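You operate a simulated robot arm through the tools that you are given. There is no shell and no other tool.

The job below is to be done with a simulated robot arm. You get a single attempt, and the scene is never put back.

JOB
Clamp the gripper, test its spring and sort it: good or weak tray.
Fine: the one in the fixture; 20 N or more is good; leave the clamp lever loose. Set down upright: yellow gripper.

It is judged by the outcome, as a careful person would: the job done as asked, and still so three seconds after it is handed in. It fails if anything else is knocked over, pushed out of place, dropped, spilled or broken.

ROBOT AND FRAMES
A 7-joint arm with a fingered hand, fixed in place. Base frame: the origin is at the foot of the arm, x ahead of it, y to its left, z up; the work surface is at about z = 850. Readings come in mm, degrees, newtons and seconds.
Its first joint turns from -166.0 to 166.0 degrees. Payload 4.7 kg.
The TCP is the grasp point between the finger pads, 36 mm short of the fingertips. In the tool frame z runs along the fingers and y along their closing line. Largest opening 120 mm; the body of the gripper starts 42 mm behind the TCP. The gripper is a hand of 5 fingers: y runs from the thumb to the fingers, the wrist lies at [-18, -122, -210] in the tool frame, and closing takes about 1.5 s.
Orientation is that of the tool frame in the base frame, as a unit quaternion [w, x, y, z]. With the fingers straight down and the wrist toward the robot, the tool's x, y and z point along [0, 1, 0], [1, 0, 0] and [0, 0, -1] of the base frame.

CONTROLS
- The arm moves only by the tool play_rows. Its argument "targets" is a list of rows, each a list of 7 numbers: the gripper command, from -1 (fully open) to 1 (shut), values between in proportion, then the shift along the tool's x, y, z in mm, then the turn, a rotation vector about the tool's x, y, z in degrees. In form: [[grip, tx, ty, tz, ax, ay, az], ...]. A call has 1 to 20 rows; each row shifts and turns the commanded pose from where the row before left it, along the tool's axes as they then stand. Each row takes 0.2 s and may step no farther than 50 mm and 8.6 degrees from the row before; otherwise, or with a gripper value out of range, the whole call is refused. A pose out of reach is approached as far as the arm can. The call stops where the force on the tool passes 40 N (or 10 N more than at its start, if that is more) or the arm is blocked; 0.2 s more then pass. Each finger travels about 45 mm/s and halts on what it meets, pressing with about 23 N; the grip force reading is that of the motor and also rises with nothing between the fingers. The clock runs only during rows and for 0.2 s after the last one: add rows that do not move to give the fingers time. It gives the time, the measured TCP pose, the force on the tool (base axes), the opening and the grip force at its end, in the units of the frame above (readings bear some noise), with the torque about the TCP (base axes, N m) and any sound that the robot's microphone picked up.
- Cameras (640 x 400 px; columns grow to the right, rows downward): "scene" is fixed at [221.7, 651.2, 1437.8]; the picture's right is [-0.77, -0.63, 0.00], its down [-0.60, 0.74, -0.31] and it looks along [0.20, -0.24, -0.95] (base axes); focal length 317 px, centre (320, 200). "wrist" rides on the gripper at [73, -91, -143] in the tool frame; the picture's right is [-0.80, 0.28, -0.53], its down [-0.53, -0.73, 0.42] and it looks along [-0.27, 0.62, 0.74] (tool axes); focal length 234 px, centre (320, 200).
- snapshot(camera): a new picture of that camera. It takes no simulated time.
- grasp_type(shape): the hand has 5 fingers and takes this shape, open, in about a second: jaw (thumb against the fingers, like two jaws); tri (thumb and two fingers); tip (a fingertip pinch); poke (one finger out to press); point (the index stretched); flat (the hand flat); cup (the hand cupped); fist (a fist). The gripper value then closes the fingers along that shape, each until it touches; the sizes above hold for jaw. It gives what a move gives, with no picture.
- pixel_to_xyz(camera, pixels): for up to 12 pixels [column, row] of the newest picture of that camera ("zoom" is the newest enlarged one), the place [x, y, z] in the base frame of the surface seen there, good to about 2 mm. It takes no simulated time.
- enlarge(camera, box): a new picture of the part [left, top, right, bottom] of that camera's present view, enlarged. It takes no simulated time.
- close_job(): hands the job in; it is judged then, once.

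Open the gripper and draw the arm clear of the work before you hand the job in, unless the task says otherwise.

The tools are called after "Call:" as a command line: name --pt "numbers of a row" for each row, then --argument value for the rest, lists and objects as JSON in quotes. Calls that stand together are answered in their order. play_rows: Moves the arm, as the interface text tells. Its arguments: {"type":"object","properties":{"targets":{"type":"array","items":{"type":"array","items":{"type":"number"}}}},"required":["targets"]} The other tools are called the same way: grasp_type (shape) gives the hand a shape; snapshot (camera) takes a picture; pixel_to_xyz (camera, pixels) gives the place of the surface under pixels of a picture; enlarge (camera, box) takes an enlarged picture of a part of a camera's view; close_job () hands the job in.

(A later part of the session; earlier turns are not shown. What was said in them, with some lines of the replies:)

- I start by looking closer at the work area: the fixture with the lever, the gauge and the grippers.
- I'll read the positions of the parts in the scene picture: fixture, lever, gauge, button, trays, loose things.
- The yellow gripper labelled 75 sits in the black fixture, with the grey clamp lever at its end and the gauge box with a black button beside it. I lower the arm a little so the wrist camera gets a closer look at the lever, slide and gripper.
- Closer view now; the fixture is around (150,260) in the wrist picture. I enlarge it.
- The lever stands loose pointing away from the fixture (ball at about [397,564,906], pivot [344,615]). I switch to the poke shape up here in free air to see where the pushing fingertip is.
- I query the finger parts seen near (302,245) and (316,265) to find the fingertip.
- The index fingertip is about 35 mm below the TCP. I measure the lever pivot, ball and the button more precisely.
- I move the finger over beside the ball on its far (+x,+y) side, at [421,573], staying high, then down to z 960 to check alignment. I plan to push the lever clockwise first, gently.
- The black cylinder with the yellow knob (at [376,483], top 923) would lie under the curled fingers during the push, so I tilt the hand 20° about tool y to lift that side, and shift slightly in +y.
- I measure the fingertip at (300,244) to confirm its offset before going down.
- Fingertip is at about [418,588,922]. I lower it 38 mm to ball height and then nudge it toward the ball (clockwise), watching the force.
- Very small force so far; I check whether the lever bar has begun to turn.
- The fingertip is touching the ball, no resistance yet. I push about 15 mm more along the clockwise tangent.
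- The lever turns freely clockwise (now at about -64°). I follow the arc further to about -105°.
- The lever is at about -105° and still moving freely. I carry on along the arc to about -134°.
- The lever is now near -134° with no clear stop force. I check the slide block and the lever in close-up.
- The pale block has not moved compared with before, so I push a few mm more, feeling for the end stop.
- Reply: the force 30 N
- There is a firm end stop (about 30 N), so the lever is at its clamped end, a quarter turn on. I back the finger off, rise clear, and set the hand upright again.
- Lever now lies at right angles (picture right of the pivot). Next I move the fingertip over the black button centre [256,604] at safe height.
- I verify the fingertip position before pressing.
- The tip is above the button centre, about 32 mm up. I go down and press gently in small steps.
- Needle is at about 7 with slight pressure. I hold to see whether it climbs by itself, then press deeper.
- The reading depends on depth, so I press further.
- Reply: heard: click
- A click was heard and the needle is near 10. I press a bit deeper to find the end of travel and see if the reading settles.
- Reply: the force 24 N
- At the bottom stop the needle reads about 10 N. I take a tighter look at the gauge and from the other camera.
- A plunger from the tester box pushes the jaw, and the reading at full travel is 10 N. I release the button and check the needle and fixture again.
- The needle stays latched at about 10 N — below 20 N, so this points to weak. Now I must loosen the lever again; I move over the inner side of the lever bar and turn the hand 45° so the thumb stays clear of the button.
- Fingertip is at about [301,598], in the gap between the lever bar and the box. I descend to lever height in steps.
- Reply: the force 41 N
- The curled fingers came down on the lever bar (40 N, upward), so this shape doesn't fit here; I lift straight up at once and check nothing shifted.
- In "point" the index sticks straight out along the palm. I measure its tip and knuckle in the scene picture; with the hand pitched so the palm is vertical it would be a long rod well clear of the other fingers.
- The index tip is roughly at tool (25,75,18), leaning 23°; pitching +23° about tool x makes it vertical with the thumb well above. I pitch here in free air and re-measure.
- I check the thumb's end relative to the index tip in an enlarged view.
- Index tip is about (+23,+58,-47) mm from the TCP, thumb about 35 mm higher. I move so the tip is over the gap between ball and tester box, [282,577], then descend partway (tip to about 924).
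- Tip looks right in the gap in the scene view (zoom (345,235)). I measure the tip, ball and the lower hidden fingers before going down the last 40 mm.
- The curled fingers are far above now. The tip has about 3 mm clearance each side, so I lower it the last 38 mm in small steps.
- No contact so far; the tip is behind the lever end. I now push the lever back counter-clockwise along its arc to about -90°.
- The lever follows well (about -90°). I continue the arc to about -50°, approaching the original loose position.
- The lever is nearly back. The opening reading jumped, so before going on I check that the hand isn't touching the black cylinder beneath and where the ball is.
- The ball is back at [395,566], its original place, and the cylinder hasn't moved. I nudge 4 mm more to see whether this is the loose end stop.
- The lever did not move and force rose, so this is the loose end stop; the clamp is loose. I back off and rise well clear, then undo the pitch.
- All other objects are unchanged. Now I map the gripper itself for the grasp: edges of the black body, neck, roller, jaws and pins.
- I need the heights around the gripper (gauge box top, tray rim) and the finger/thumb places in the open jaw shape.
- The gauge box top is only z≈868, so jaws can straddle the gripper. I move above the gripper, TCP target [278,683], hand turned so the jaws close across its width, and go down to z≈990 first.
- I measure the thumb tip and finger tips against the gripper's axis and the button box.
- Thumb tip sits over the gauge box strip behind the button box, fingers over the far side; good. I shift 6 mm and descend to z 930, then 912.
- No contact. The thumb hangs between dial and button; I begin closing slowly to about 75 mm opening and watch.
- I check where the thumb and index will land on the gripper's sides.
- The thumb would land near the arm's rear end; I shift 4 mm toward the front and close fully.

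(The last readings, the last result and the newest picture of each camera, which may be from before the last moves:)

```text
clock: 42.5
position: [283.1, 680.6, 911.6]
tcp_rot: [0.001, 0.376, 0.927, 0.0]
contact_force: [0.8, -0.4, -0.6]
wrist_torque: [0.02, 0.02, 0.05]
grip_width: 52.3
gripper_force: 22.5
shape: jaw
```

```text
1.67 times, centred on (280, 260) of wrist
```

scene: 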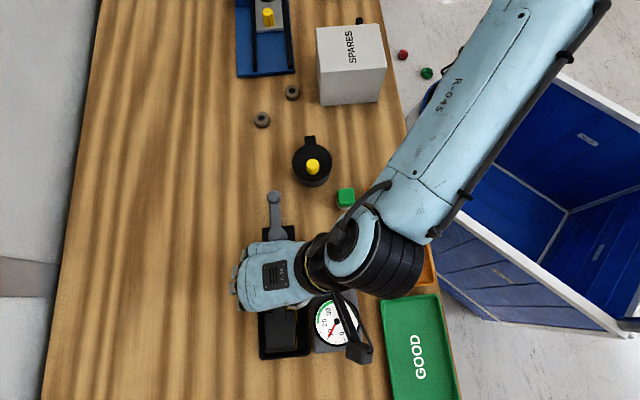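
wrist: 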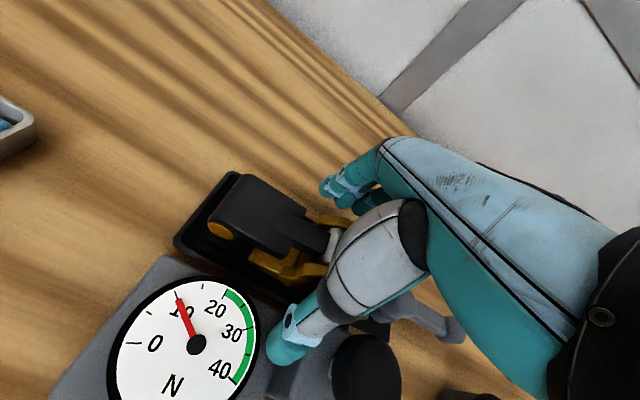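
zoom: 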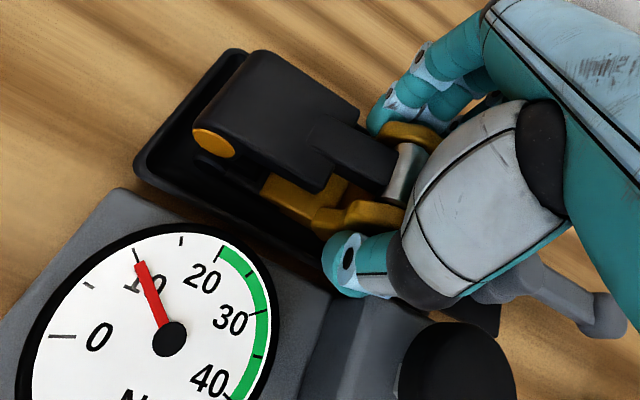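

Gripped at about 52 mm with 22.5 N. I lift 15 mm slowly and check for tilt.

Call:
play_rows --pt "1 0 0 -3 0 0 0" --pt "1 0 0 -4 0 0 0" --pt "1 0 0 -4 0 0 0" --pt "1 0 0 -4 0 0 0" --pt "1 0 0 0 0 0 0"

Call:
snapshot --camera "wrist"

Call:
enlarge --camera "wrist" --box '[160, 140, 400, 380]'

Call:
enlarge --camera "scene" --box '[220, 220, 360, 370]'

```text
clock: 43.7
position: [283.8, 681.9, 926.9]
tcp_rot: [0.0, 0.376, 0.927, 0.0]
contact_force: [0.5, 0.8, -1.9]
wrist_torque: [0.0, -0.01, 0.01]
grip_width: 52.0
gripper_force: 23.1
shape: jaw
```

```text
taken
```

wrist: 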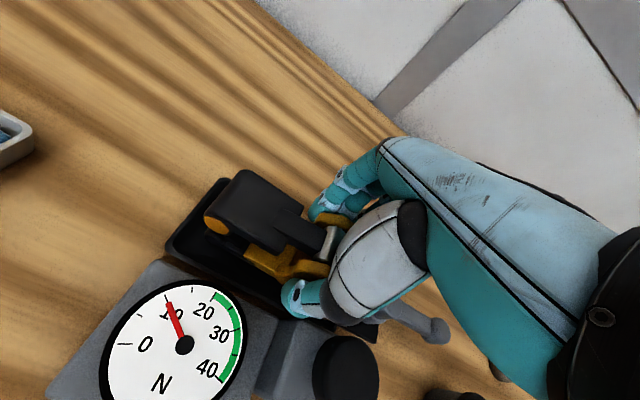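

```text
1.67 times, centred on (280, 260) of wrist
```

zoom: 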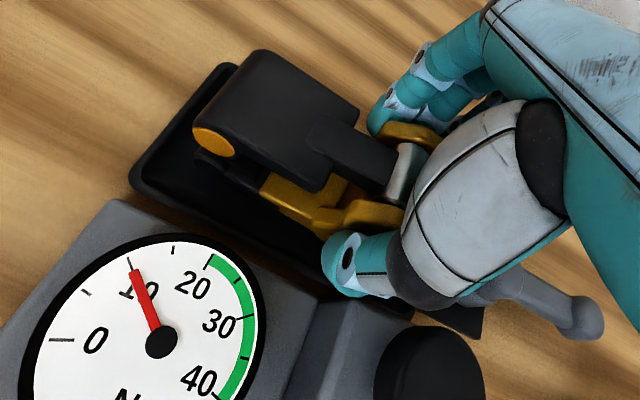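

```text
2.67 times, centred on (290, 295) of scene
```

zoom: 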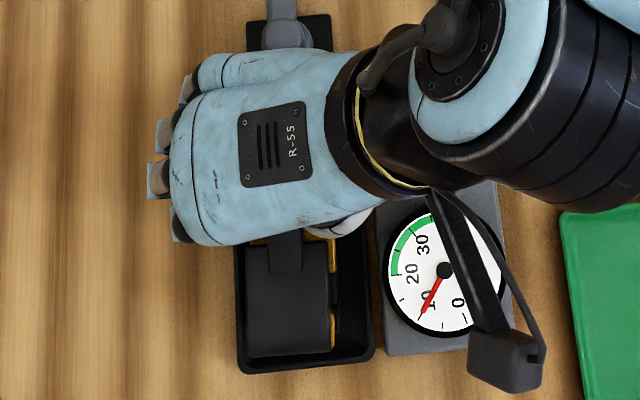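

The gripper lifts level and moves with the hand. I now measure the WEAK tray's inside corners and rim for placement.

Call:
snapshot --camera "scene"

Call:
pixel_to_xyz --camera "scene" --pixels '[[366, 188], [411, 185], [434, 281], [378, 288], [372, 194], [408, 191], [428, 277], [382, 282], [375, 240], [424, 240], [398, 250], [390, 205]]'

Call:
enlarge --camera "scene" --box '[350, 170, 460, 300]'

```text
taken
```

scene: 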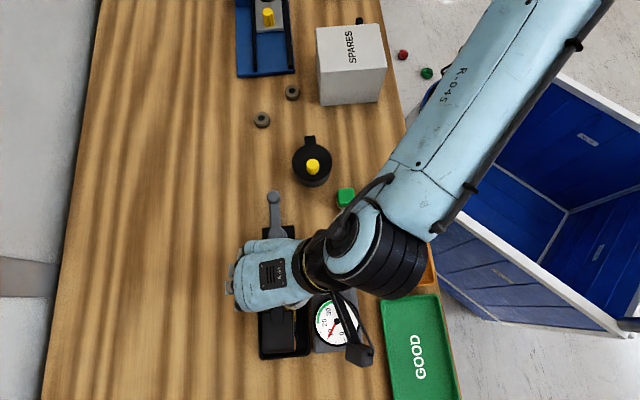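

```text
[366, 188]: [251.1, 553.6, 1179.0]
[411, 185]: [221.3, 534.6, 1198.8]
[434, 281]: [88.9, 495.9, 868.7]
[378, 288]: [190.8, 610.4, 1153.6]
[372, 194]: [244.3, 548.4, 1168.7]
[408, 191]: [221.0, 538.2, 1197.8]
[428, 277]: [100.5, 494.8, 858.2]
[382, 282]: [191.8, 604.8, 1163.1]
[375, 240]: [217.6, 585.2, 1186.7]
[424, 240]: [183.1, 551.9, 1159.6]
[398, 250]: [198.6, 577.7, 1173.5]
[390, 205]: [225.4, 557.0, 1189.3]
```

```text
3.08 times, centred on (405, 235) of scene
```

zoom: 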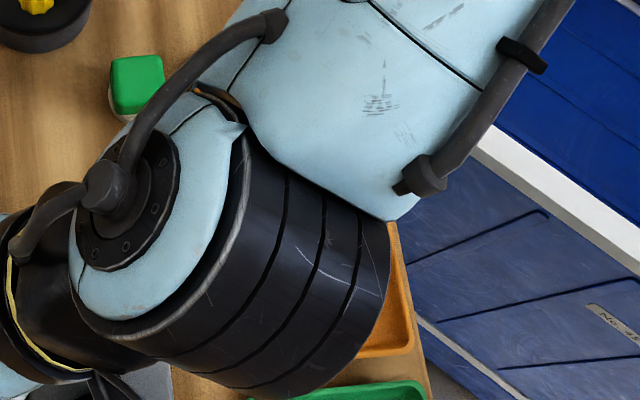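

The arm hides the tray now, but from the first picture the WEAK tray is centred at about [189,467], floor 856, with its long side parallel to the fixture, so no turning is needed. I lift to z≈1040 and carry it over slowly.

Call:
play_rows --pt "1 0 0 -12 0 0 0" --pt "1 0 0 -20 0 0 0" --pt "1 0 0 -20 0 0 0" --pt "1 0 0 -20 0 0 0" --pt "1 0 0 -20 0 0 0" --pt "1 0 0 -20 0 0 0" --pt "1 -5 -11 0 0 0 0" --pt "1 -10 -21.5 0 0 0 0" --pt "1 -10 -21.5 0 0 0 0" --pt "1 -10 -21.5 0 0 0 0" --pt "1 -10 -21.5 0 0 0 0" --pt "1 0 0 0 0 0 0"

Call:
snapshot --camera "scene"

Call:
snapshot --camera "wrist"

```text
clock: 46.3
position: [247.9, 577.6, 1038.7]
tcp_rot: [0.0, 0.377, 0.926, 0.001]
contact_force: [0.2, -0.7, -1.4]
wrist_torque: [0.0, 0.0, 0.02]
grip_width: 51.8
gripper_force: 23.0
shape: jaw
```

```text
taken
```

scene: 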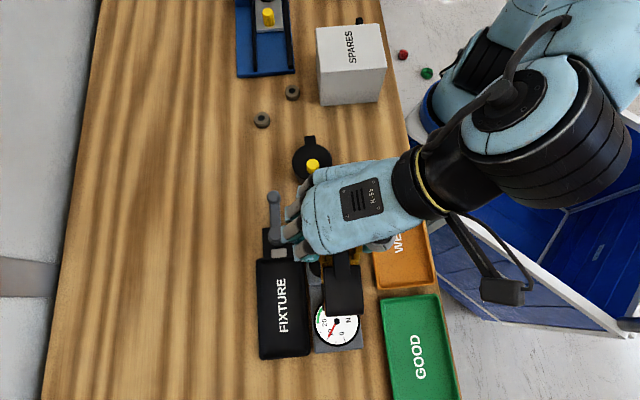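

```text
taken
```

wrist: 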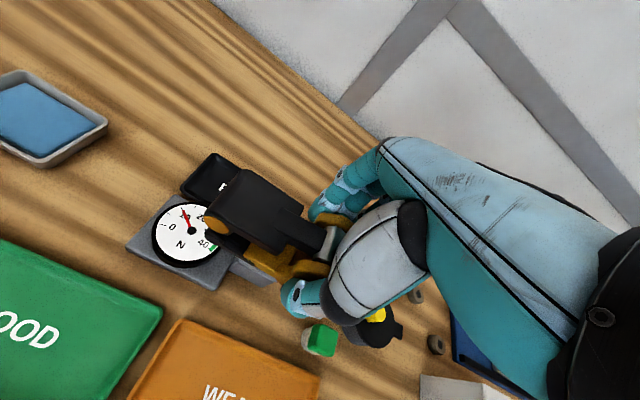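

The fixture is now empty ("FIXTURE" on its floor) and the gripper hangs level. I measure the visible WEAK tray corners from here and continue the carry.

Call:
pixel_to_xyz --camera "wrist" --pixels '[[180, 322], [130, 398], [318, 377], [190, 335], [215, 395], [160, 300], [250, 365], [322, 342]]'

Call:
pixel_to_xyz --camera "scene" --pixels '[[435, 282], [379, 288], [405, 284], [405, 272], [380, 270], [345, 285], [345, 305], [330, 270], [425, 225]]'

Call:
play_rows --pt "1 -5 -11 0 0 0 0" --pt "1 -10 -21.5 0 0 0 0" --pt "1 -10 -21.5 0 0 0 0" --pt "1 -10 -21.5 0 0 0 0" --pt "1 -10 -21.5 0 0 0 0" --pt "1 -10 -21.5 0 0 0 0" --pt "1 0 0 0 0 0 0"

Call:
snapshot --camera "scene"

Call:
snapshot --camera "wrist"

```text
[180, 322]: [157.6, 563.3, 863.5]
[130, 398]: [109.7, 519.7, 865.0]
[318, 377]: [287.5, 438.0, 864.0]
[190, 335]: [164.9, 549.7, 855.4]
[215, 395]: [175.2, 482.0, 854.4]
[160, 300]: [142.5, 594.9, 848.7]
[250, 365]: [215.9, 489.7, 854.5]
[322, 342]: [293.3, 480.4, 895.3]
```

```text
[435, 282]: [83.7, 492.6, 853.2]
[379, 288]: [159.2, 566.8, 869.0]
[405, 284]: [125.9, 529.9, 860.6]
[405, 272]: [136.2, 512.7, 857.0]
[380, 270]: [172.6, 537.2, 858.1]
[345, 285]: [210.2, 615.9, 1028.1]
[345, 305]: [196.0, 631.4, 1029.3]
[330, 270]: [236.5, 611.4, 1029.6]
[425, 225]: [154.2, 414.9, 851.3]
```

```text
clock: 47.9
position: [204.1, 455.0, 1035.9]
tcp_rot: [0.0, 0.376, 0.927, 0.0]
contact_force: [-0.2, -0.1, -1.4]
wrist_torque: [-0.01, -0.02, 0.04]
grip_width: 51.6
gripper_force: 22.8
shape: jaw
```

```text
taken
```

scene: 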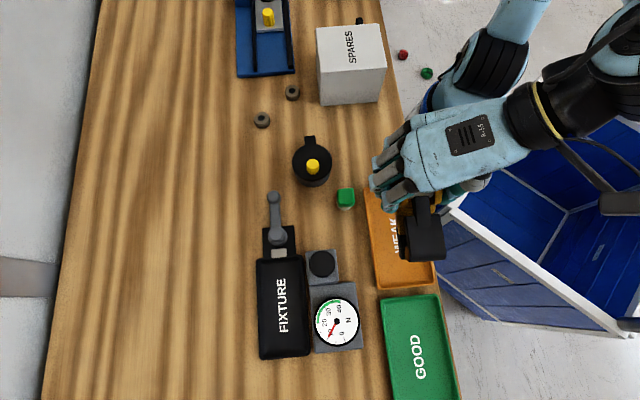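

```text
taken
```

wrist: 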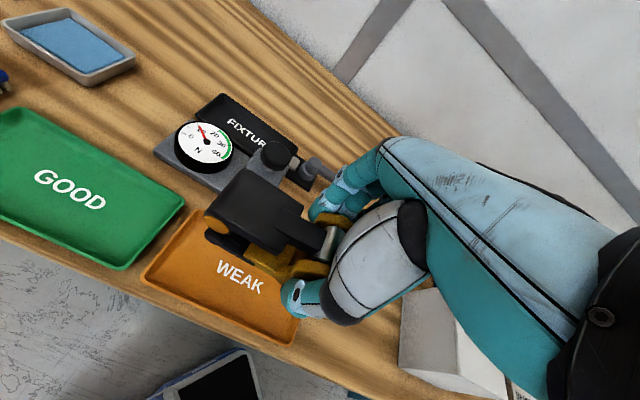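

I check the tray corners and the held gripper's body position relative to the tray.

Call:
pixel_to_xyz --camera "wrist" --pixels '[[143, 273], [290, 342], [184, 213], [220, 300], [240, 325], [160, 285], [260, 200], [215, 205], [245, 240], [325, 240], [292, 262], [205, 245]]'

Call:
pixel_to_xyz --camera "scene" --pixels '[[424, 235], [405, 257], [442, 255], [405, 240], [441, 235], [375, 275], [423, 205]]'

Call:
enlarge --camera "scene" --box '[340, 170, 480, 310]'

```text
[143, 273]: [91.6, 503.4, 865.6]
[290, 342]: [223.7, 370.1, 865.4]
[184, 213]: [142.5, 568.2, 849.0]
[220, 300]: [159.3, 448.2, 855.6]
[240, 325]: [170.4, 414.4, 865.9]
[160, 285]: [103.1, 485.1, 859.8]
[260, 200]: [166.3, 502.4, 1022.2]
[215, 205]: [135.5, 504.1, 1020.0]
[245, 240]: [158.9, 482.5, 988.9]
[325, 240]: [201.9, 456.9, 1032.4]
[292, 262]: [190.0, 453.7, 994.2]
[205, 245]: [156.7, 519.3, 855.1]
```

```text
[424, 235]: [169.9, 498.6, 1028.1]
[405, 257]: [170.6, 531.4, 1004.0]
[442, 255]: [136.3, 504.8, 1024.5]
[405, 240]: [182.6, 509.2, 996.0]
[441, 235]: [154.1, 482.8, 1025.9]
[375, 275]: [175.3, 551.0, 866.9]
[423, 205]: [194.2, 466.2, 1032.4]
```

```text
2.86 times, centred on (410, 240) of scene
```

zoom: 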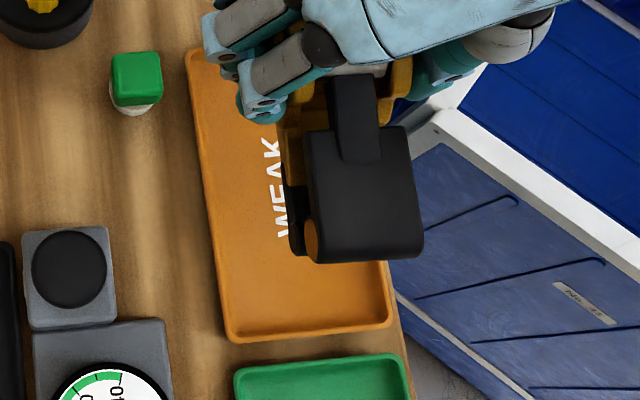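

The held gripper is centred over the WEAK tray (roller at w≈468 vs tray centre 468). I descend to about 15 mm above touch-down.

Call:
play_rows --pt "1 0 0 15 0 0 0" --pt "1 0 0 20 0 0 0" --pt "1 0 0 20 0 0 0" --pt "1 0 0 20 0 0 0" --pt "1 0 0 20 0 0 0" --pt "1 0 0 12 0 0 0" --pt "1 0 0 5 0 0 0" --pt "1 0 0 0 0 0 0"

Call:
enlarge --camera "scene" --box '[340, 170, 480, 310]'

Call:
enlarge --camera "wrist" --box '[130, 160, 400, 370]'

```text
clock: 49.7
position: [205.2, 456.6, 926.0]
tcp_rot: [0.0, 0.376, 0.926, 0.0]
contact_force: [-1.0, -0.1, -2.1]
wrist_torque: [0.01, -0.04, 0.0]
grip_width: 52.0
gripper_force: 22.9
shape: jaw
```

```text
2.86 times, centred on (410, 240) of scene
```

zoom: 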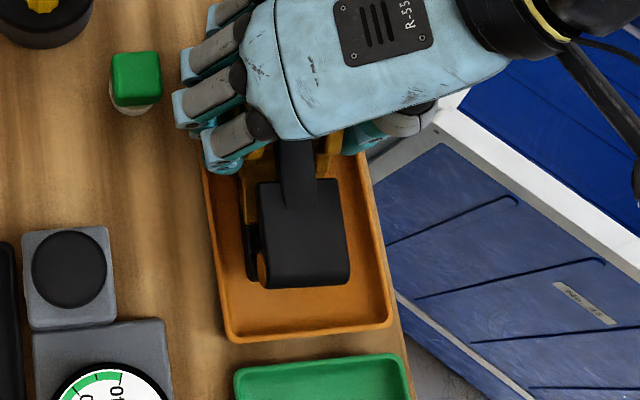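

```text
1.90 times, centred on (265, 265) of wrist
```

zoom: 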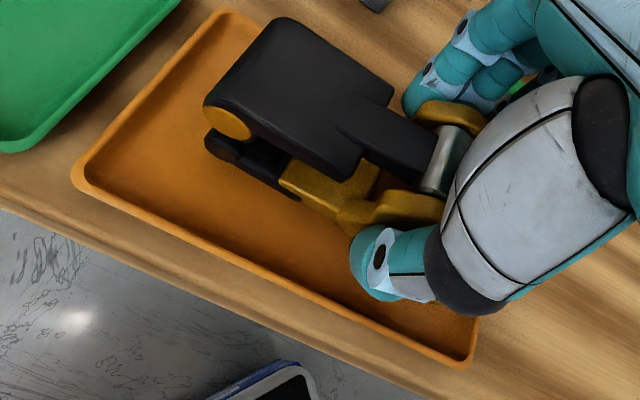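

Well inside the tray walls. I lower gently toward contact.

Call:
play_rows --pt "1 0 0 3 0 0 0" --pt "1 0 0 3 0 0 0" --pt "1 0 0 3 0 0 0" --pt "1 0 0 2 0 0 0" --pt "1 0 0 2 0 0 0" --pt "1 0 0 1 0 0 0" --pt "1 0 0 0 0 0 0"

```text
clock: 51.3
position: [204.1, 455.5, 913.8]
tcp_rot: [0.0, 0.376, 0.927, 0.001]
contact_force: [0.6, -0.4, -1.9]
wrist_torque: [0.03, -0.01, 0.0]
grip_width: 52.0
gripper_force: 22.8
shape: jaw
```

No touch yet at z≈913; I go on in 1 mm steps.

Call:
play_rows --pt "1 0 0 1 0 0 0" --pt "1 0 0 1 0 0 0" --pt "1 0 0 0 0 0 0"

Call:
play_rows --pt "1 0 0 1 0 0 0" --pt "1 0 0 0 0 0 0"

Call:
play_rows --pt "1 0 0 1 0 0 0" --pt "1 0 0 0 0 0 0"

```text
clock: 52.1
position: [204.0, 456.6, 911.2]
tcp_rot: [0.0, 0.376, 0.927, 0.001]
contact_force: [-1.0, -1.8, 4.3]
wrist_torque: [-0.01, 0.08, 0.06]
grip_width: 52.2
gripper_force: 23.3
shape: jaw
```

```text
clock: 52.7
position: [204.4, 456.9, 911.6]
tcp_rot: [-0.001, 0.377, 0.926, 0.0]
contact_force: [-0.9, 1.1, 6.7]
wrist_torque: [0.0, 0.04, 0.02]
grip_width: 52.2
gripper_force: 23.2
shape: jaw
```

```text
clock: 53.3
position: [204.3, 457.1, 909.9]
tcp_rot: [0.0, 0.376, 0.927, 0.001]
contact_force: [1.2, 2.4, 11.8]
wrist_torque: [0.06, -0.06, 0.08]
grip_width: 52.2
gripper_force: 22.4
shape: jaw
```

The gripper rests on the tray floor (force +12 N). I relieve the pressure by 1.5 mm and open the fingers partway.

Call:
play_rows --pt "1 0 0 -1.5 0 0 0" --pt "0.3 0 0 0 0 0 0" --pt "0.1 0 0 0 0 0 0" --pt "-0.1 0 0 0 0 0 0" --pt "-0.3 0 0 0 0 0 0" --pt "-0.45 0 0 0 0 0 0" --pt "-0.45 0 0 0 0 0 0" --pt "-0.45 0 0 0 0 0 0"

Call:
enlarge --camera "scene" --box '[340, 170, 480, 310]'

Call:
enlarge --camera "wrist" --box '[130, 160, 400, 370]'

```text
clock: 55.1
position: [204.0, 456.5, 910.5]
tcp_rot: [0.0, 0.376, 0.927, 0.0]
contact_force: [0.5, 0.6, -0.5]
wrist_torque: [0.03, 0.02, 0.03]
grip_width: 86.7
gripper_force: 0.1
shape: jaw
```

```text
2.86 times, centred on (410, 240) of scene
```

zoom: 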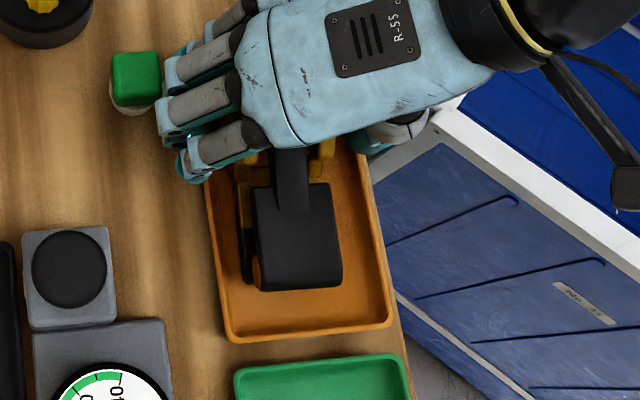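

```text
1.90 times, centred on (265, 265) of wrist
```

zoom: 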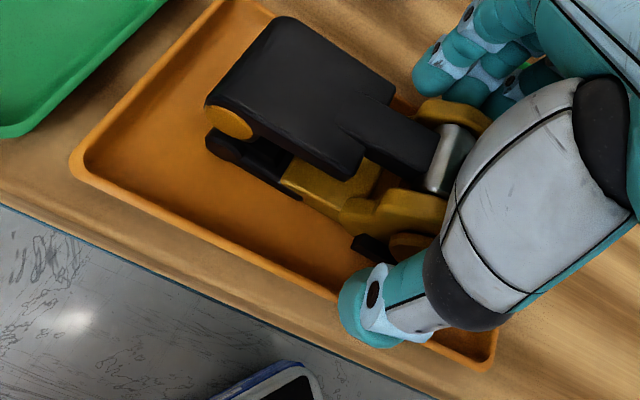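

Released and standing flat. I rise straight up, keeping this opening because of the green cap next to the fingers.

Call:
play_rows --pt "-0.45 0 0 -6 0 0 0" --pt "-0.45 0 0 -12 0 0 0" --pt "-0.45 0 0 -25 0 0 0" --pt "-0.45 0 0 -35 0 0 0" --pt "-0.45 0 0 -40 0 0 0" --pt "-0.45 0 0 -40 0 0 0" --pt "-0.45 0 0 0 0 0 0"

Call:
snapshot --camera "scene"

Call:
snapshot --camera "wrist"

```text
clock: 56.7
position: [205.1, 454.9, 1067.7]
tcp_rot: [0.0, 0.376, 0.927, 0.0]
contact_force: [-0.6, 0.6, -0.3]
wrist_torque: [-0.01, 0.0, -0.03]
grip_width: 86.6
gripper_force: 0.1
shape: jaw
```

```text
taken
```

scene: 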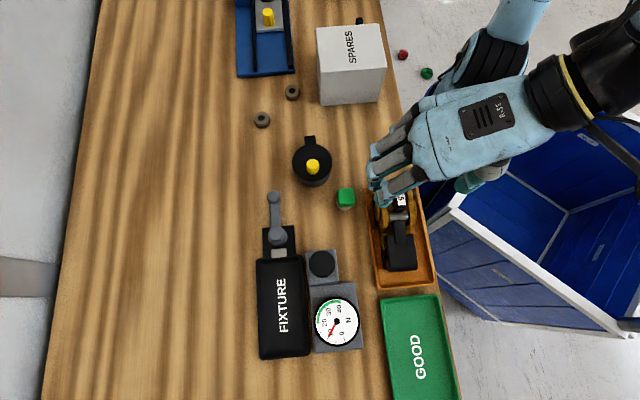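

```text
taken
```

wrist: 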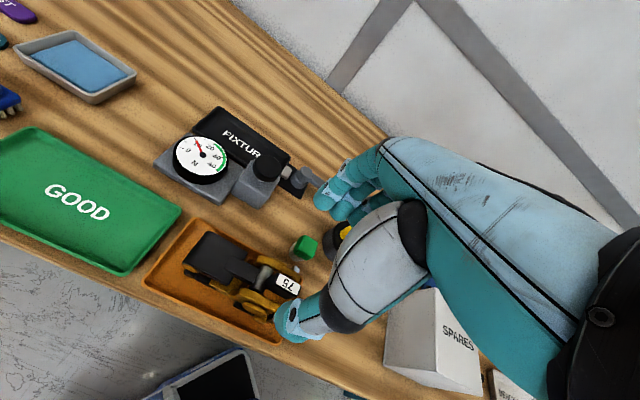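

The gripper stands upright in the WEAK tray and the cap, cylinder, lever are as before. I rise further, open fully and draw back, then do a last check.

Call:
play_rows --pt "-0.45 0 0 -40 0 0 0" --pt "-0.7 0 0 -40 0 0 0" --pt "-1 0 0 -30 0 0 0" --pt "-1 -30 -15 0 0 0 0" --pt "-1 -30 -15 0 0 0 0" --pt "-1 -30 -15 0 0 0 0" --pt "-1 0 0 0 0 0 0" --pt "-1 0 0 0 0 0 0"

Call:
snapshot --camera "scene"

Call:
enlarge --camera "scene" --box '[240, 170, 450, 370]'

```text
clock: 58.5
position: [238.6, 360.5, 1177.5]
tcp_rot: [-0.001, 0.377, 0.926, -0.001]
contact_force: [0.8, 0.2, -0.3]
wrist_torque: [0.0, 0.0, 0.02]
grip_width: 119.6
gripper_force: 0.0
shape: jaw
```

```text
taken
```

scene: 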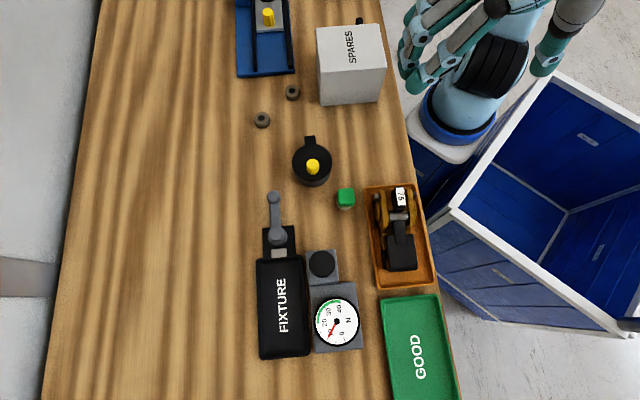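

```text
2.00 times, centred on (345, 270) of scene
```

zoom: 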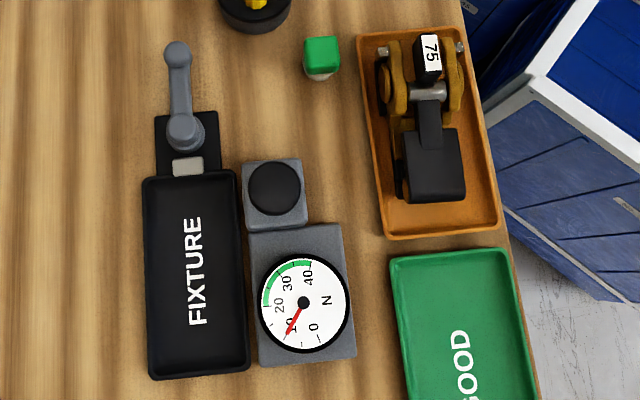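

The yellow gripper (75) stands upright inside the WEAK tray and the gauge shows about 10 N. The lever is back at its loose stop, nothing else has moved, and the hand is open and clear, so I hand the job in.

Call:
close_job

```text
The job is handed in.
```

The yellow gripper (labelled 75) tested weak at about 10 N, below the 20 N limit, so I put it in the WEAK tray. It is standing upright there.

- **Clamp and test:** I turned the lever clockwise to its end stop, then pressed the test button to the bottom. It clicked and the gauge held at about 10 N.
- **Lever:** I turned it back to its loose stop, where it started.
- **One hard contact:** while positioning to loosen the lever, the curled fingers pressed down on the lever bar, and the arm stopped at its 40 N limit. I lifted off straight away. The lever had not moved, and it turned freely afterwards.

Nothing else looks moved in the final picture, and I left the hand open and clear of the work before handing in.
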